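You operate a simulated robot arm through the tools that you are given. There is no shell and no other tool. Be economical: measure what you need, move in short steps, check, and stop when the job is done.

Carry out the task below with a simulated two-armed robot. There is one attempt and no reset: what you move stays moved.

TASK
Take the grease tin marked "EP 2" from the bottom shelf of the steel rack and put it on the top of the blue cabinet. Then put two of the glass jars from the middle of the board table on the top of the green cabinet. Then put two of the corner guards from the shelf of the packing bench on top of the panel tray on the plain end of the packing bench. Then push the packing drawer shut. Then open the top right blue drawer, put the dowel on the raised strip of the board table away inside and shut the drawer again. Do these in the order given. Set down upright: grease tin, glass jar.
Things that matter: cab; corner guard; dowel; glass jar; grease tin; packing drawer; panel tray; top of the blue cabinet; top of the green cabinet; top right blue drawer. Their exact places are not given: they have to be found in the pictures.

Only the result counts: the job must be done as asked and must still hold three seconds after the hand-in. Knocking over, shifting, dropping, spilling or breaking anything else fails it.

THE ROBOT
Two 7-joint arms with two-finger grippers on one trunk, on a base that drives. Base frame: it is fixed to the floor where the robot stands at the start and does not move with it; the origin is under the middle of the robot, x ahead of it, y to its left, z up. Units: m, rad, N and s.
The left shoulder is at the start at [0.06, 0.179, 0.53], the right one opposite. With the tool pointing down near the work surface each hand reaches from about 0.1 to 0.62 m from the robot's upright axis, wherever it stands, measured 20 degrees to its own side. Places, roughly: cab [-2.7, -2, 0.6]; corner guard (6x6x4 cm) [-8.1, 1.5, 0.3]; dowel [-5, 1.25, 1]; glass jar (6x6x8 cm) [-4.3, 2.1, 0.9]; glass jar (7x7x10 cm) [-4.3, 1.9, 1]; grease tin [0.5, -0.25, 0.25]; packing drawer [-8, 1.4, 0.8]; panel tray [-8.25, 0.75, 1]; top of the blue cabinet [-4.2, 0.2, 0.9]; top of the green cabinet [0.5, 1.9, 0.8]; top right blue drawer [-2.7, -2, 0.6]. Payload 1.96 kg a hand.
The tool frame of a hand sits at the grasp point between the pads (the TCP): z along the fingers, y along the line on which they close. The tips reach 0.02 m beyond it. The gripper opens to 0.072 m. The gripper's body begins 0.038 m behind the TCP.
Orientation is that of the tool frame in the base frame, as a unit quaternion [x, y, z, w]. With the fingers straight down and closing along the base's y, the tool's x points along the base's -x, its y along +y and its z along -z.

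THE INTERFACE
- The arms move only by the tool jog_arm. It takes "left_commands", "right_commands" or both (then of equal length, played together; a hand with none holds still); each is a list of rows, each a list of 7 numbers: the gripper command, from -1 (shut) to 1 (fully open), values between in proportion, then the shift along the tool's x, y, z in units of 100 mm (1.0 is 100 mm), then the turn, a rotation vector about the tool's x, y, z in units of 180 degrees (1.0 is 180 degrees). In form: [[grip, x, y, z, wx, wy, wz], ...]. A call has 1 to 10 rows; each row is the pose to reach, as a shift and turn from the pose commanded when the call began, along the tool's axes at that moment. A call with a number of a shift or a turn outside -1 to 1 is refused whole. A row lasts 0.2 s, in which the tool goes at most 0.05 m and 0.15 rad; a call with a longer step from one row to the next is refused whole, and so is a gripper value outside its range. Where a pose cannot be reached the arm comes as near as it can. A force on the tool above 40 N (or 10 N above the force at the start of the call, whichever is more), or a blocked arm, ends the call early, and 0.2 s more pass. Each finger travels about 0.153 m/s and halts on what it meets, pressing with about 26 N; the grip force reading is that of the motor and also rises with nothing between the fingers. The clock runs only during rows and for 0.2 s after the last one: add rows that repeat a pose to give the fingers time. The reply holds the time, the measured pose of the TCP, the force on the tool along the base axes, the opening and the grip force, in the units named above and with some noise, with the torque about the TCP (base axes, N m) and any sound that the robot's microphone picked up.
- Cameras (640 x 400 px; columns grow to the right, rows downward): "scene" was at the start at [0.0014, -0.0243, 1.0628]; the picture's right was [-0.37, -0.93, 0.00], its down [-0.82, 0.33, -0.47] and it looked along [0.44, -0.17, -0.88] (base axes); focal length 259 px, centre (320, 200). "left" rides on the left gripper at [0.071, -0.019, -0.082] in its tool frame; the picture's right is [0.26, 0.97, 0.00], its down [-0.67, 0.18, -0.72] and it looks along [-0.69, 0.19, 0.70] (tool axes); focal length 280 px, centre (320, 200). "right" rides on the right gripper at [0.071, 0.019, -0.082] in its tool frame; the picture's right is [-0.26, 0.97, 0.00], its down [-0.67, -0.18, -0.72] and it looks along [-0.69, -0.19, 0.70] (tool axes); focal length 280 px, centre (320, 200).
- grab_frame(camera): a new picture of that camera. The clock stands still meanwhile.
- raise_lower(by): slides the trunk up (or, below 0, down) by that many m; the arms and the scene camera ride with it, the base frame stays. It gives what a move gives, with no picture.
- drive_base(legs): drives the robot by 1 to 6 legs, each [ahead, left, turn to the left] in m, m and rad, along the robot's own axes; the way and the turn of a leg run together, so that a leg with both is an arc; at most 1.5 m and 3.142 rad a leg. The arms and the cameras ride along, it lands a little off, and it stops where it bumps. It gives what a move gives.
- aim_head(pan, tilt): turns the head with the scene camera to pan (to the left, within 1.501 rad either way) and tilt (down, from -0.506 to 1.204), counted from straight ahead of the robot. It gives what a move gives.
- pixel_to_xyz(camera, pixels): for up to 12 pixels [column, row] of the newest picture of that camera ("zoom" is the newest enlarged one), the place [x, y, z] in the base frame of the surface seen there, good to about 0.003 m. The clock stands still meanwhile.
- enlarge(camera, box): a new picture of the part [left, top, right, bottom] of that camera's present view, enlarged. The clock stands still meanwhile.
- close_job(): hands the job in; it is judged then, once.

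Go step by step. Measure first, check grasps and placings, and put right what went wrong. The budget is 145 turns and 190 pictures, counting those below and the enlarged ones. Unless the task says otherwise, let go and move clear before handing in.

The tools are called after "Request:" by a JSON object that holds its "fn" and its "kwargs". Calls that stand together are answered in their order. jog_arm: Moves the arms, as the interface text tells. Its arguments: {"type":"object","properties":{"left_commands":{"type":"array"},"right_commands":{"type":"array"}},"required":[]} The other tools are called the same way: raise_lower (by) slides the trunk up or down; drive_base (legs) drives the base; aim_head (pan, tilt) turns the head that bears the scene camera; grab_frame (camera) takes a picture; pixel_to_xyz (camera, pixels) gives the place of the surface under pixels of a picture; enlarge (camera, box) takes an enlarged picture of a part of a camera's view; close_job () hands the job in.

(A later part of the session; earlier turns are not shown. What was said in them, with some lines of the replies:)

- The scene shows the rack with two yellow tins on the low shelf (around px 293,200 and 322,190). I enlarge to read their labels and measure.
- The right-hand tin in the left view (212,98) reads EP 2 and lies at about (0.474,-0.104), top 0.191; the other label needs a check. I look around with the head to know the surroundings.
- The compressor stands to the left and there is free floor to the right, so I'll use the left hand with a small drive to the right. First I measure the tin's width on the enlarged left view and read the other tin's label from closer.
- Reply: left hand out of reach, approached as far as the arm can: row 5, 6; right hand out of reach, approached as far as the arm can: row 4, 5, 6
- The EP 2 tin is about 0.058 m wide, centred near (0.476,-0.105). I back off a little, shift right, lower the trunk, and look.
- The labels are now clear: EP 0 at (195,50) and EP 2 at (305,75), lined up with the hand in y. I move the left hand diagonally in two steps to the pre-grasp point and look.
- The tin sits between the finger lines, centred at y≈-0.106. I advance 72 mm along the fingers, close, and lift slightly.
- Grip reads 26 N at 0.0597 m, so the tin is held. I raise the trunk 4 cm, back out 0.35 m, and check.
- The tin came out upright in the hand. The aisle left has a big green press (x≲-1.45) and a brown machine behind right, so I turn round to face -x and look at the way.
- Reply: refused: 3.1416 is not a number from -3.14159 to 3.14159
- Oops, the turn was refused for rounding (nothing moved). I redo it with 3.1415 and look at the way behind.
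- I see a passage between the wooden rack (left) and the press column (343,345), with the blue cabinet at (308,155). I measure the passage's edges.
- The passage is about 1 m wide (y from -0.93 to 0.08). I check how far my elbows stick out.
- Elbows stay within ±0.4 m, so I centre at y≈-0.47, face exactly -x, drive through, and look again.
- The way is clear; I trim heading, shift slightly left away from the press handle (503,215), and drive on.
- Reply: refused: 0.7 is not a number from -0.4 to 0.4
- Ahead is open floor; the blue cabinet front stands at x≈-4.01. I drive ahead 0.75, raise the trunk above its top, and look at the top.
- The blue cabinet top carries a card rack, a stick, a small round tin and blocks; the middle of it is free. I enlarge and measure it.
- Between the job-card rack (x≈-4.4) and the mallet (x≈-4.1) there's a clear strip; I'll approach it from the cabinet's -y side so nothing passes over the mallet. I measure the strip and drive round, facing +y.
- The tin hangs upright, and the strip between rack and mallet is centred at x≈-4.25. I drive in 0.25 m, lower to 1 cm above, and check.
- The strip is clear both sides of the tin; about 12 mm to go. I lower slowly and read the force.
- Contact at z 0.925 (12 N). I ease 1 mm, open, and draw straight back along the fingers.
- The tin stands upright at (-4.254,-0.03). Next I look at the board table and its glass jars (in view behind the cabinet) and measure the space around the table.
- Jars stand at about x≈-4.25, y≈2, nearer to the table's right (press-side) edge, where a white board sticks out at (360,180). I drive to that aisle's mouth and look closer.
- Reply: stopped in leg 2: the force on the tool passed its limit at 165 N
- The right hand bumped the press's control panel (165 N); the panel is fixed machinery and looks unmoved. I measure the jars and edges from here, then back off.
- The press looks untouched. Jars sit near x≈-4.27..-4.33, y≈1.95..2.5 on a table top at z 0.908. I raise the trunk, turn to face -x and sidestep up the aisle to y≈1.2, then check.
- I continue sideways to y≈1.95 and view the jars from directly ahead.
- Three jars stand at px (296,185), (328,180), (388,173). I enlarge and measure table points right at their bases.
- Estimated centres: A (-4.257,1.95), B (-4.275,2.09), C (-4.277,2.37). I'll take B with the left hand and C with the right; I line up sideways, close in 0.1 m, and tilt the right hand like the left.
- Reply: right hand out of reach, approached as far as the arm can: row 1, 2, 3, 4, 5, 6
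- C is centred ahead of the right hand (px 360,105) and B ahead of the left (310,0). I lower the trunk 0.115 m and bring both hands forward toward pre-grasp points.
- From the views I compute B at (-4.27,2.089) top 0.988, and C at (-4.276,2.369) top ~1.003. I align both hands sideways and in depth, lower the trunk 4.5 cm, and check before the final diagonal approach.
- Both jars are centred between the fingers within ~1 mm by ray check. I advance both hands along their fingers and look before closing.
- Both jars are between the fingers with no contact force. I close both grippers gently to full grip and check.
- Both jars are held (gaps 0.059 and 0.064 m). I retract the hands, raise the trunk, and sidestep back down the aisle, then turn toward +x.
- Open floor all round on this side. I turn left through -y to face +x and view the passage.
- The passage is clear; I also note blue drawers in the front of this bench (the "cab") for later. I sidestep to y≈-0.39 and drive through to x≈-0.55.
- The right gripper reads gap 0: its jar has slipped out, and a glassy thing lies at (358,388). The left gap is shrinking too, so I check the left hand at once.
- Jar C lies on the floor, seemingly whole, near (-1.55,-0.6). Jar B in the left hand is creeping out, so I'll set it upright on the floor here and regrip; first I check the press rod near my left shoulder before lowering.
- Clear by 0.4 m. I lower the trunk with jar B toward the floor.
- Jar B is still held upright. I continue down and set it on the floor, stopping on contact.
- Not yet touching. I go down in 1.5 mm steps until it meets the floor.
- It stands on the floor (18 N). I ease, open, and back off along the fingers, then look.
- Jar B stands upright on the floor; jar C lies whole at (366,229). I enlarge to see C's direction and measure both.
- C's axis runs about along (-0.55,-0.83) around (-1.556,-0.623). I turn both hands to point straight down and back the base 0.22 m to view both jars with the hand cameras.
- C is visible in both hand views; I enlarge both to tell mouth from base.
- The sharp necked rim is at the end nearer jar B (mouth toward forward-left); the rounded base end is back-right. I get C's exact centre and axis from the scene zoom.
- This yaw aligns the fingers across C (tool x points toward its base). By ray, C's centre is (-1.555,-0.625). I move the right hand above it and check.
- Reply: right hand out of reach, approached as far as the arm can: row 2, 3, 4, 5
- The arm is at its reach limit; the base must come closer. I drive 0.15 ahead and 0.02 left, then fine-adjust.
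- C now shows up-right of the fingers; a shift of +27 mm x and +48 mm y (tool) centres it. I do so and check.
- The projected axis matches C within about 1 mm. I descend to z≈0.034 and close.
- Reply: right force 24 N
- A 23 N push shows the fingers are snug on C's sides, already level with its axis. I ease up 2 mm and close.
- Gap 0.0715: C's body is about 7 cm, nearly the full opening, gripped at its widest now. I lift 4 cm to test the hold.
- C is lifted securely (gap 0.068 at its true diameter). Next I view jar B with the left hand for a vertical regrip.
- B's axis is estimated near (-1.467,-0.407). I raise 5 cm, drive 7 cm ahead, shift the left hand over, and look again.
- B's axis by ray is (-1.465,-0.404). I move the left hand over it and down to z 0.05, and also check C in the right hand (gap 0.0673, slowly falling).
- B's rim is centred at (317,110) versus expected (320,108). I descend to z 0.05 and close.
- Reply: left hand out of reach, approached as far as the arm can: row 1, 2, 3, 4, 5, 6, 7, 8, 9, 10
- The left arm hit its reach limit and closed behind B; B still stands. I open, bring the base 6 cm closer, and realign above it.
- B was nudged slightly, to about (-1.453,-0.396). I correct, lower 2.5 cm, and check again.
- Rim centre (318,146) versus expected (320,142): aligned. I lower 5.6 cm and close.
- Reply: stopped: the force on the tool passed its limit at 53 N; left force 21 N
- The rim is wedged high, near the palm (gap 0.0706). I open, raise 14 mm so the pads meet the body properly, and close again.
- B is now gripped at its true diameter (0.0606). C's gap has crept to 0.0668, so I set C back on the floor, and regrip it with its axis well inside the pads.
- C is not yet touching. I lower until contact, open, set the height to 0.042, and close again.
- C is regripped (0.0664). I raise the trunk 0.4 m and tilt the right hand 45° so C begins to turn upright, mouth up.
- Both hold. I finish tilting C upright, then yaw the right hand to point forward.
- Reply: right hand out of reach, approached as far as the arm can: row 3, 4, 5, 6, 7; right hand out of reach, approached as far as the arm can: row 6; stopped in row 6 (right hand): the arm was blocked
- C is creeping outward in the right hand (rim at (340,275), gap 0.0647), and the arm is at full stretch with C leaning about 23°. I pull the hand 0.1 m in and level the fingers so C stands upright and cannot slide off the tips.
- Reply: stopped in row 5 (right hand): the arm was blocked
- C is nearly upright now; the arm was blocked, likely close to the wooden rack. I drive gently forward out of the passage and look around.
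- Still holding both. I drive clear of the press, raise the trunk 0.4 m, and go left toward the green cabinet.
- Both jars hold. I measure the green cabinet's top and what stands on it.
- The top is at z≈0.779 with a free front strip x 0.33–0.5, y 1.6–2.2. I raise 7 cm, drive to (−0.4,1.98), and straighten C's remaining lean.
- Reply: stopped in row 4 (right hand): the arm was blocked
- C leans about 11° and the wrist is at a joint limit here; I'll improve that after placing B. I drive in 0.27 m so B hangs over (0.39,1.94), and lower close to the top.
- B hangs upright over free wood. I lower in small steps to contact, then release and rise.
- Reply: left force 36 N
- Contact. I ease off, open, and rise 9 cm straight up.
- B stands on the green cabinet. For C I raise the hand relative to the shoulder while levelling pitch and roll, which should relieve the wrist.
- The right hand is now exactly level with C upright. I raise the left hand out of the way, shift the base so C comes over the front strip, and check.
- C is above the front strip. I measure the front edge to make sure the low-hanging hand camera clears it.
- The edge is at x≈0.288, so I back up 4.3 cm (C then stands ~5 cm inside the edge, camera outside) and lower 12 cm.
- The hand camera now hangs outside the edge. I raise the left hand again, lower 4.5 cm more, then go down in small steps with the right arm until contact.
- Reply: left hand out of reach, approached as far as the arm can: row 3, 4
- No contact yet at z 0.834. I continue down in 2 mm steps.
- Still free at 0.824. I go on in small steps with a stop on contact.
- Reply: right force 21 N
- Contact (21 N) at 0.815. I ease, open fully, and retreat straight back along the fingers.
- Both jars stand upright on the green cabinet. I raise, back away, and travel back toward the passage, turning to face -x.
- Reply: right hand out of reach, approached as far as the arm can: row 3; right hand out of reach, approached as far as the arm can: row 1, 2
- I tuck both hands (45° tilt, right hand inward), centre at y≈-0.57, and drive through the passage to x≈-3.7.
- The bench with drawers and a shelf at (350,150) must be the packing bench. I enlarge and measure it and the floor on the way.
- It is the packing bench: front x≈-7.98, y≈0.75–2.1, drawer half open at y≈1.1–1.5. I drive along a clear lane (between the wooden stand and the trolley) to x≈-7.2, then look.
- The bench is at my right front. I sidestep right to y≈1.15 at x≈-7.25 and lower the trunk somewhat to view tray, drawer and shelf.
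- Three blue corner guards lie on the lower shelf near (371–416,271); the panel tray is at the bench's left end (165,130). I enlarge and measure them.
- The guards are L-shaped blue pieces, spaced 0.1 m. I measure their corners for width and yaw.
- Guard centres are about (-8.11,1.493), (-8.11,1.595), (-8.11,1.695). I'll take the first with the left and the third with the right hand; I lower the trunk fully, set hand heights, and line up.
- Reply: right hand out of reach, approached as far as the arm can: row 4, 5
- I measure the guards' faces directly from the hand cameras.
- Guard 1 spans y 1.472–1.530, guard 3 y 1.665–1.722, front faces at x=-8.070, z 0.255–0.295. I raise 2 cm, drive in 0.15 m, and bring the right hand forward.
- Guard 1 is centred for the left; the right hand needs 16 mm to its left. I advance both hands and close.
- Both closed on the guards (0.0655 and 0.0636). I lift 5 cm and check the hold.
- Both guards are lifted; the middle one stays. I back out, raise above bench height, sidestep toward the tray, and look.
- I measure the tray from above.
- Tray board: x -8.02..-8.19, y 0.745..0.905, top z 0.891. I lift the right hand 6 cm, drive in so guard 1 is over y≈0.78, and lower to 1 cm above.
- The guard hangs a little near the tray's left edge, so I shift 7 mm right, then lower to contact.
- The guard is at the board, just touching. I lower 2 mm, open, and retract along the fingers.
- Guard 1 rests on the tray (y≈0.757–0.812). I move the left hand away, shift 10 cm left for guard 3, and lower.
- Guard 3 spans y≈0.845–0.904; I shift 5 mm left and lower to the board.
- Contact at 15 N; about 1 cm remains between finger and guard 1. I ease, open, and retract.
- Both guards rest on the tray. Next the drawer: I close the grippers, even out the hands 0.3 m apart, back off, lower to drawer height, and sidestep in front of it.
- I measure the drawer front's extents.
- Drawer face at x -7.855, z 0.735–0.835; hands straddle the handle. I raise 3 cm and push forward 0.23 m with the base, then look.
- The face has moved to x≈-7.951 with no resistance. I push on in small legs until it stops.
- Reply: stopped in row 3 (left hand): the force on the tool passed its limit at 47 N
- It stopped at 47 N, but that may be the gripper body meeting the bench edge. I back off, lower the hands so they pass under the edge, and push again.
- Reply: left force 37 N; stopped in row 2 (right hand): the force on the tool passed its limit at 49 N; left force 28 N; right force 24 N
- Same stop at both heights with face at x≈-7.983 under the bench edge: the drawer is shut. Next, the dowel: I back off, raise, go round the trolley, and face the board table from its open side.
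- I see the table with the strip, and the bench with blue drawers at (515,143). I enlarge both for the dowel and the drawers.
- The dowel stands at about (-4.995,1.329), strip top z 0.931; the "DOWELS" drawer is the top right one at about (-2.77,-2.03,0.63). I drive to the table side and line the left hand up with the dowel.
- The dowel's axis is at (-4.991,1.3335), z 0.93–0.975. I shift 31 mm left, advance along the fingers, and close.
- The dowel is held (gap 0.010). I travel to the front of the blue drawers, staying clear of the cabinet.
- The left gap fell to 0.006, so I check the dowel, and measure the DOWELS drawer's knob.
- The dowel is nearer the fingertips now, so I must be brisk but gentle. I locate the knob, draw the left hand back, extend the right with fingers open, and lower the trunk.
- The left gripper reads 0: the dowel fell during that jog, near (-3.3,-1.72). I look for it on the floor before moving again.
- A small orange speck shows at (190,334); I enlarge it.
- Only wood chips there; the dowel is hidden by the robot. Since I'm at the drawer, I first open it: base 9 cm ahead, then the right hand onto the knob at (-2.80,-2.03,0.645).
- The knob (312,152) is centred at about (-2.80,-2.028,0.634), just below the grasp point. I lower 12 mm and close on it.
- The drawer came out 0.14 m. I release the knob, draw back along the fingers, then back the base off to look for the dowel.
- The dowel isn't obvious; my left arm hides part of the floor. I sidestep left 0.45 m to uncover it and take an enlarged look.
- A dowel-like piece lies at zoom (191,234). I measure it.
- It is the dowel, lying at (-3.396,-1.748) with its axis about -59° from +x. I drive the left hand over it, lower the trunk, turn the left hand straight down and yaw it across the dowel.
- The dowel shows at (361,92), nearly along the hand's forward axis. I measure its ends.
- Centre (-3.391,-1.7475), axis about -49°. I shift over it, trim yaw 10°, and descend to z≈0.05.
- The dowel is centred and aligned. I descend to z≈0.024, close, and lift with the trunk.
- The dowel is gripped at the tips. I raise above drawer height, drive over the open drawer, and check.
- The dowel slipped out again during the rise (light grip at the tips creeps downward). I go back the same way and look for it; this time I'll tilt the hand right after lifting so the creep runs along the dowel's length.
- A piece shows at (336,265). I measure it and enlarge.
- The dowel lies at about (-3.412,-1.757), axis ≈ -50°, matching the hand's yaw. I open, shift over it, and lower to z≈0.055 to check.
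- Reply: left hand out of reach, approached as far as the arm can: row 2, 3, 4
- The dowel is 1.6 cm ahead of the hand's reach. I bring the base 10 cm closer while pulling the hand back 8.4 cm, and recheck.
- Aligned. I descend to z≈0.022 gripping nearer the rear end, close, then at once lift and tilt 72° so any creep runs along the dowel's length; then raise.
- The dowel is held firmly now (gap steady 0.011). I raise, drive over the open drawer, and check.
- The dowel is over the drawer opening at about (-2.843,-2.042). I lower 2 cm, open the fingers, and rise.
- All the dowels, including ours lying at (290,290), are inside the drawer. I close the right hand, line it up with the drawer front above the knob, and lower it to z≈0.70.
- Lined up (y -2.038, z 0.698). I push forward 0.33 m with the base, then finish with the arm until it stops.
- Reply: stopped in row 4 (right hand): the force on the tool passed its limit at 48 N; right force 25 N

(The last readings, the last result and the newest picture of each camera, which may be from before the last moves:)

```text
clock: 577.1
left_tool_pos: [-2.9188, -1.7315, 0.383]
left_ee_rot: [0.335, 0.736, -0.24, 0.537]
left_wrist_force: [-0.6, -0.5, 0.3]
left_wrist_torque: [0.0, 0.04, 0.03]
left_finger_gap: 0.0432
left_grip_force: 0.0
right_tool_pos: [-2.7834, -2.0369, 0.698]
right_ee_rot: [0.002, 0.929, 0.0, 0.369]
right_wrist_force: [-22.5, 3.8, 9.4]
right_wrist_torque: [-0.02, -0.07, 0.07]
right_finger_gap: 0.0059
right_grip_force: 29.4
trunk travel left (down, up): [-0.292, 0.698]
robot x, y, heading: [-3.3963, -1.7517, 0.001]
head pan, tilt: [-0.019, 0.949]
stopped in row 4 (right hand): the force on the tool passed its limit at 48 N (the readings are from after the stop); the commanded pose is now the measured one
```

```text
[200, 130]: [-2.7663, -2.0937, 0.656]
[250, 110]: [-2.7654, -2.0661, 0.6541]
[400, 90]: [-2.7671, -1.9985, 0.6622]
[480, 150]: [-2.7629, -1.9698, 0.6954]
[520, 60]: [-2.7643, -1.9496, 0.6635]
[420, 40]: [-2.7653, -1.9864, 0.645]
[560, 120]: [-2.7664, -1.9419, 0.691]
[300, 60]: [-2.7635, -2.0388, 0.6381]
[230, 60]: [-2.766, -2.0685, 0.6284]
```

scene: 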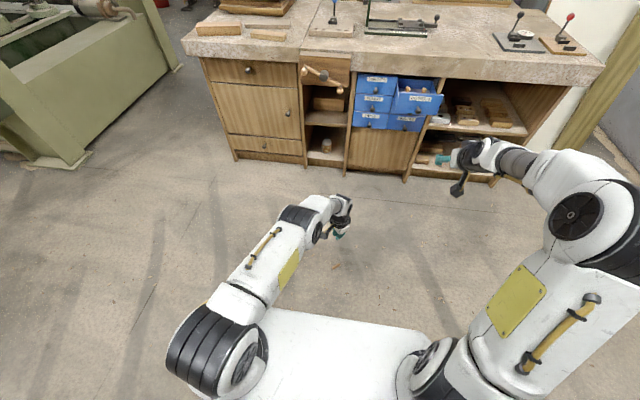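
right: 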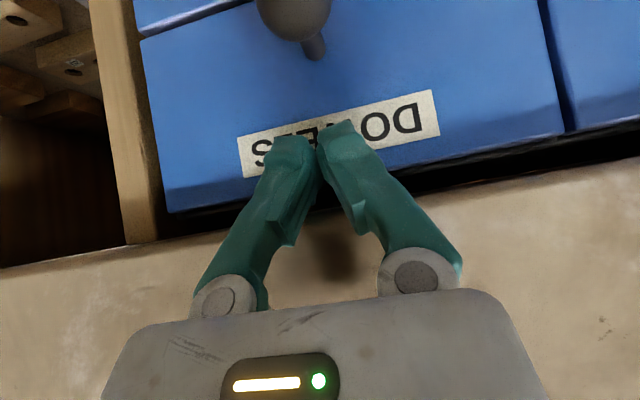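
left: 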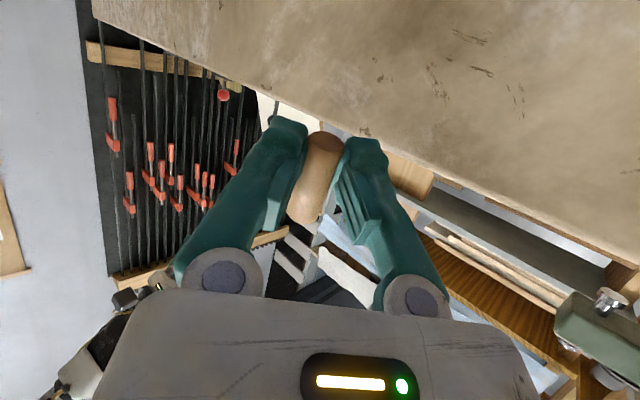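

The drawer face is back at x≈-2.765, its original shut position, with a firm stop. I back the robot clear and check once.

Request:
{"fn": "drive_base", "kwargs": {"legs": [[-0.4, 0, 0]]}}

Request:
{"fn": "aim_head", "kwargs": {"pan": 0.0, "tilt": 0.6}}

Request:
{"fn": "grab_frame", "kwargs": {"camera": "scene"}}

```text
clock: 579.6
left_tool_pos: [-3.3178, -1.7291, 0.3819]
left_ee_rot: [0.334, 0.737, -0.239, 0.536]
left_wrist_force: [0.1, -0.4, 0.1]
left_wrist_torque: [0.01, -0.01, 0.01]
left_finger_gap: 0.0432
left_grip_force: 0.1
right_tool_pos: [-3.1796, -2.035, 0.695]
right_ee_rot: [0.002, 0.93, 0.001, 0.369]
right_wrist_force: [-0.7, 0.0, 0.6]
right_wrist_torque: [0.03, 0.01, -0.01]
right_finger_gap: 0.0
right_grip_force: 29.6
trunk travel left (down, up): [-0.292, 0.698]
robot x, y, heading: [-3.7906, -1.7487, -0.001]
head pan, tilt: [-0.019, 0.949]
```

```text
clock: 580.5
left_tool_pos: [-3.3164, -1.7302, 0.3833]
left_ee_rot: [0.334, 0.737, -0.239, 0.536]
left_wrist_force: [0.5, 0.7, 0.6]
left_wrist_torque: [0.02, 0.03, -0.01]
left_finger_gap: 0.0431
left_grip_force: 0.1
right_tool_pos: [-3.1804, -2.0355, 0.6942]
right_ee_rot: [0.002, 0.93, 0.001, 0.367]
right_wrist_force: [0.3, 0.0, 0.7]
right_wrist_torque: [0.0, 0.0, -0.02]
right_finger_gap: 0.0
right_grip_force: 29.8
trunk travel left (down, up): [-0.292, 0.698]
robot x, y, heading: [-3.794, -1.7515, -0.005]
head pan, tilt: [0.0, 0.6]
```

```text
2 pictures are left
```

scene: 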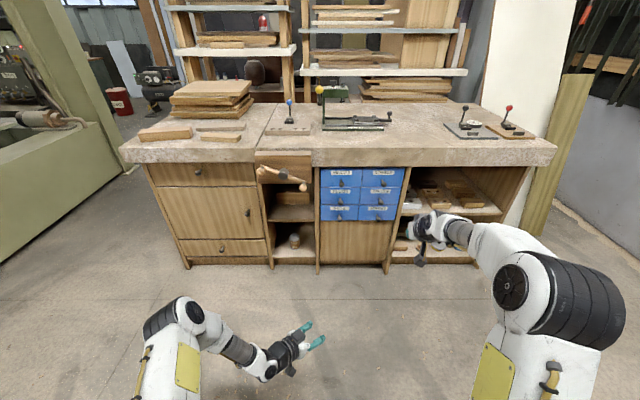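

All six blue drawers are flush, the hands are empty and clear, and every item has been carried out in order. I hand in.

Request:
{"fn": "close_job", "kwargs": {}}

```text
The job is handed in.
```

I finished all five parts in the order given and handed in the job, but I dropped two of the task items on the way and bumped the press once.

| Part | Result at hand-in |
|---|---|
| Grease tin "EP 2" | Upright on top of the blue cabinet |
| Two glass jars | Both upright on top of the green cabinet |
| Two corner guards | Both on the panel tray on the packing bench |
| Packing drawer | Pushed in until it stopped |
| Dowel | In the top right blue drawer, which is shut flush again |

- **Dropped jar:** one glass jar slipped out of the right hand from about 1 m and hit the floor. It looked whole, and I picked it up and placed it. I set the other jar down on the floor on purpose to regrip it.
- **Dropped dowel:** the dowel fell to the floor twice before I got it into the drawer. The last look inside before closing showed four dowels, one of them lying down. I took that one to be ours.
- **Bump:** the right hand hit the press control panel once at 165 N while driving. It looked unmoved afterwards.

I did not look again at the blue cabinet, green cabinet or panel tray just before handing in. Those results rest on the pictures taken soon after each item was placed.
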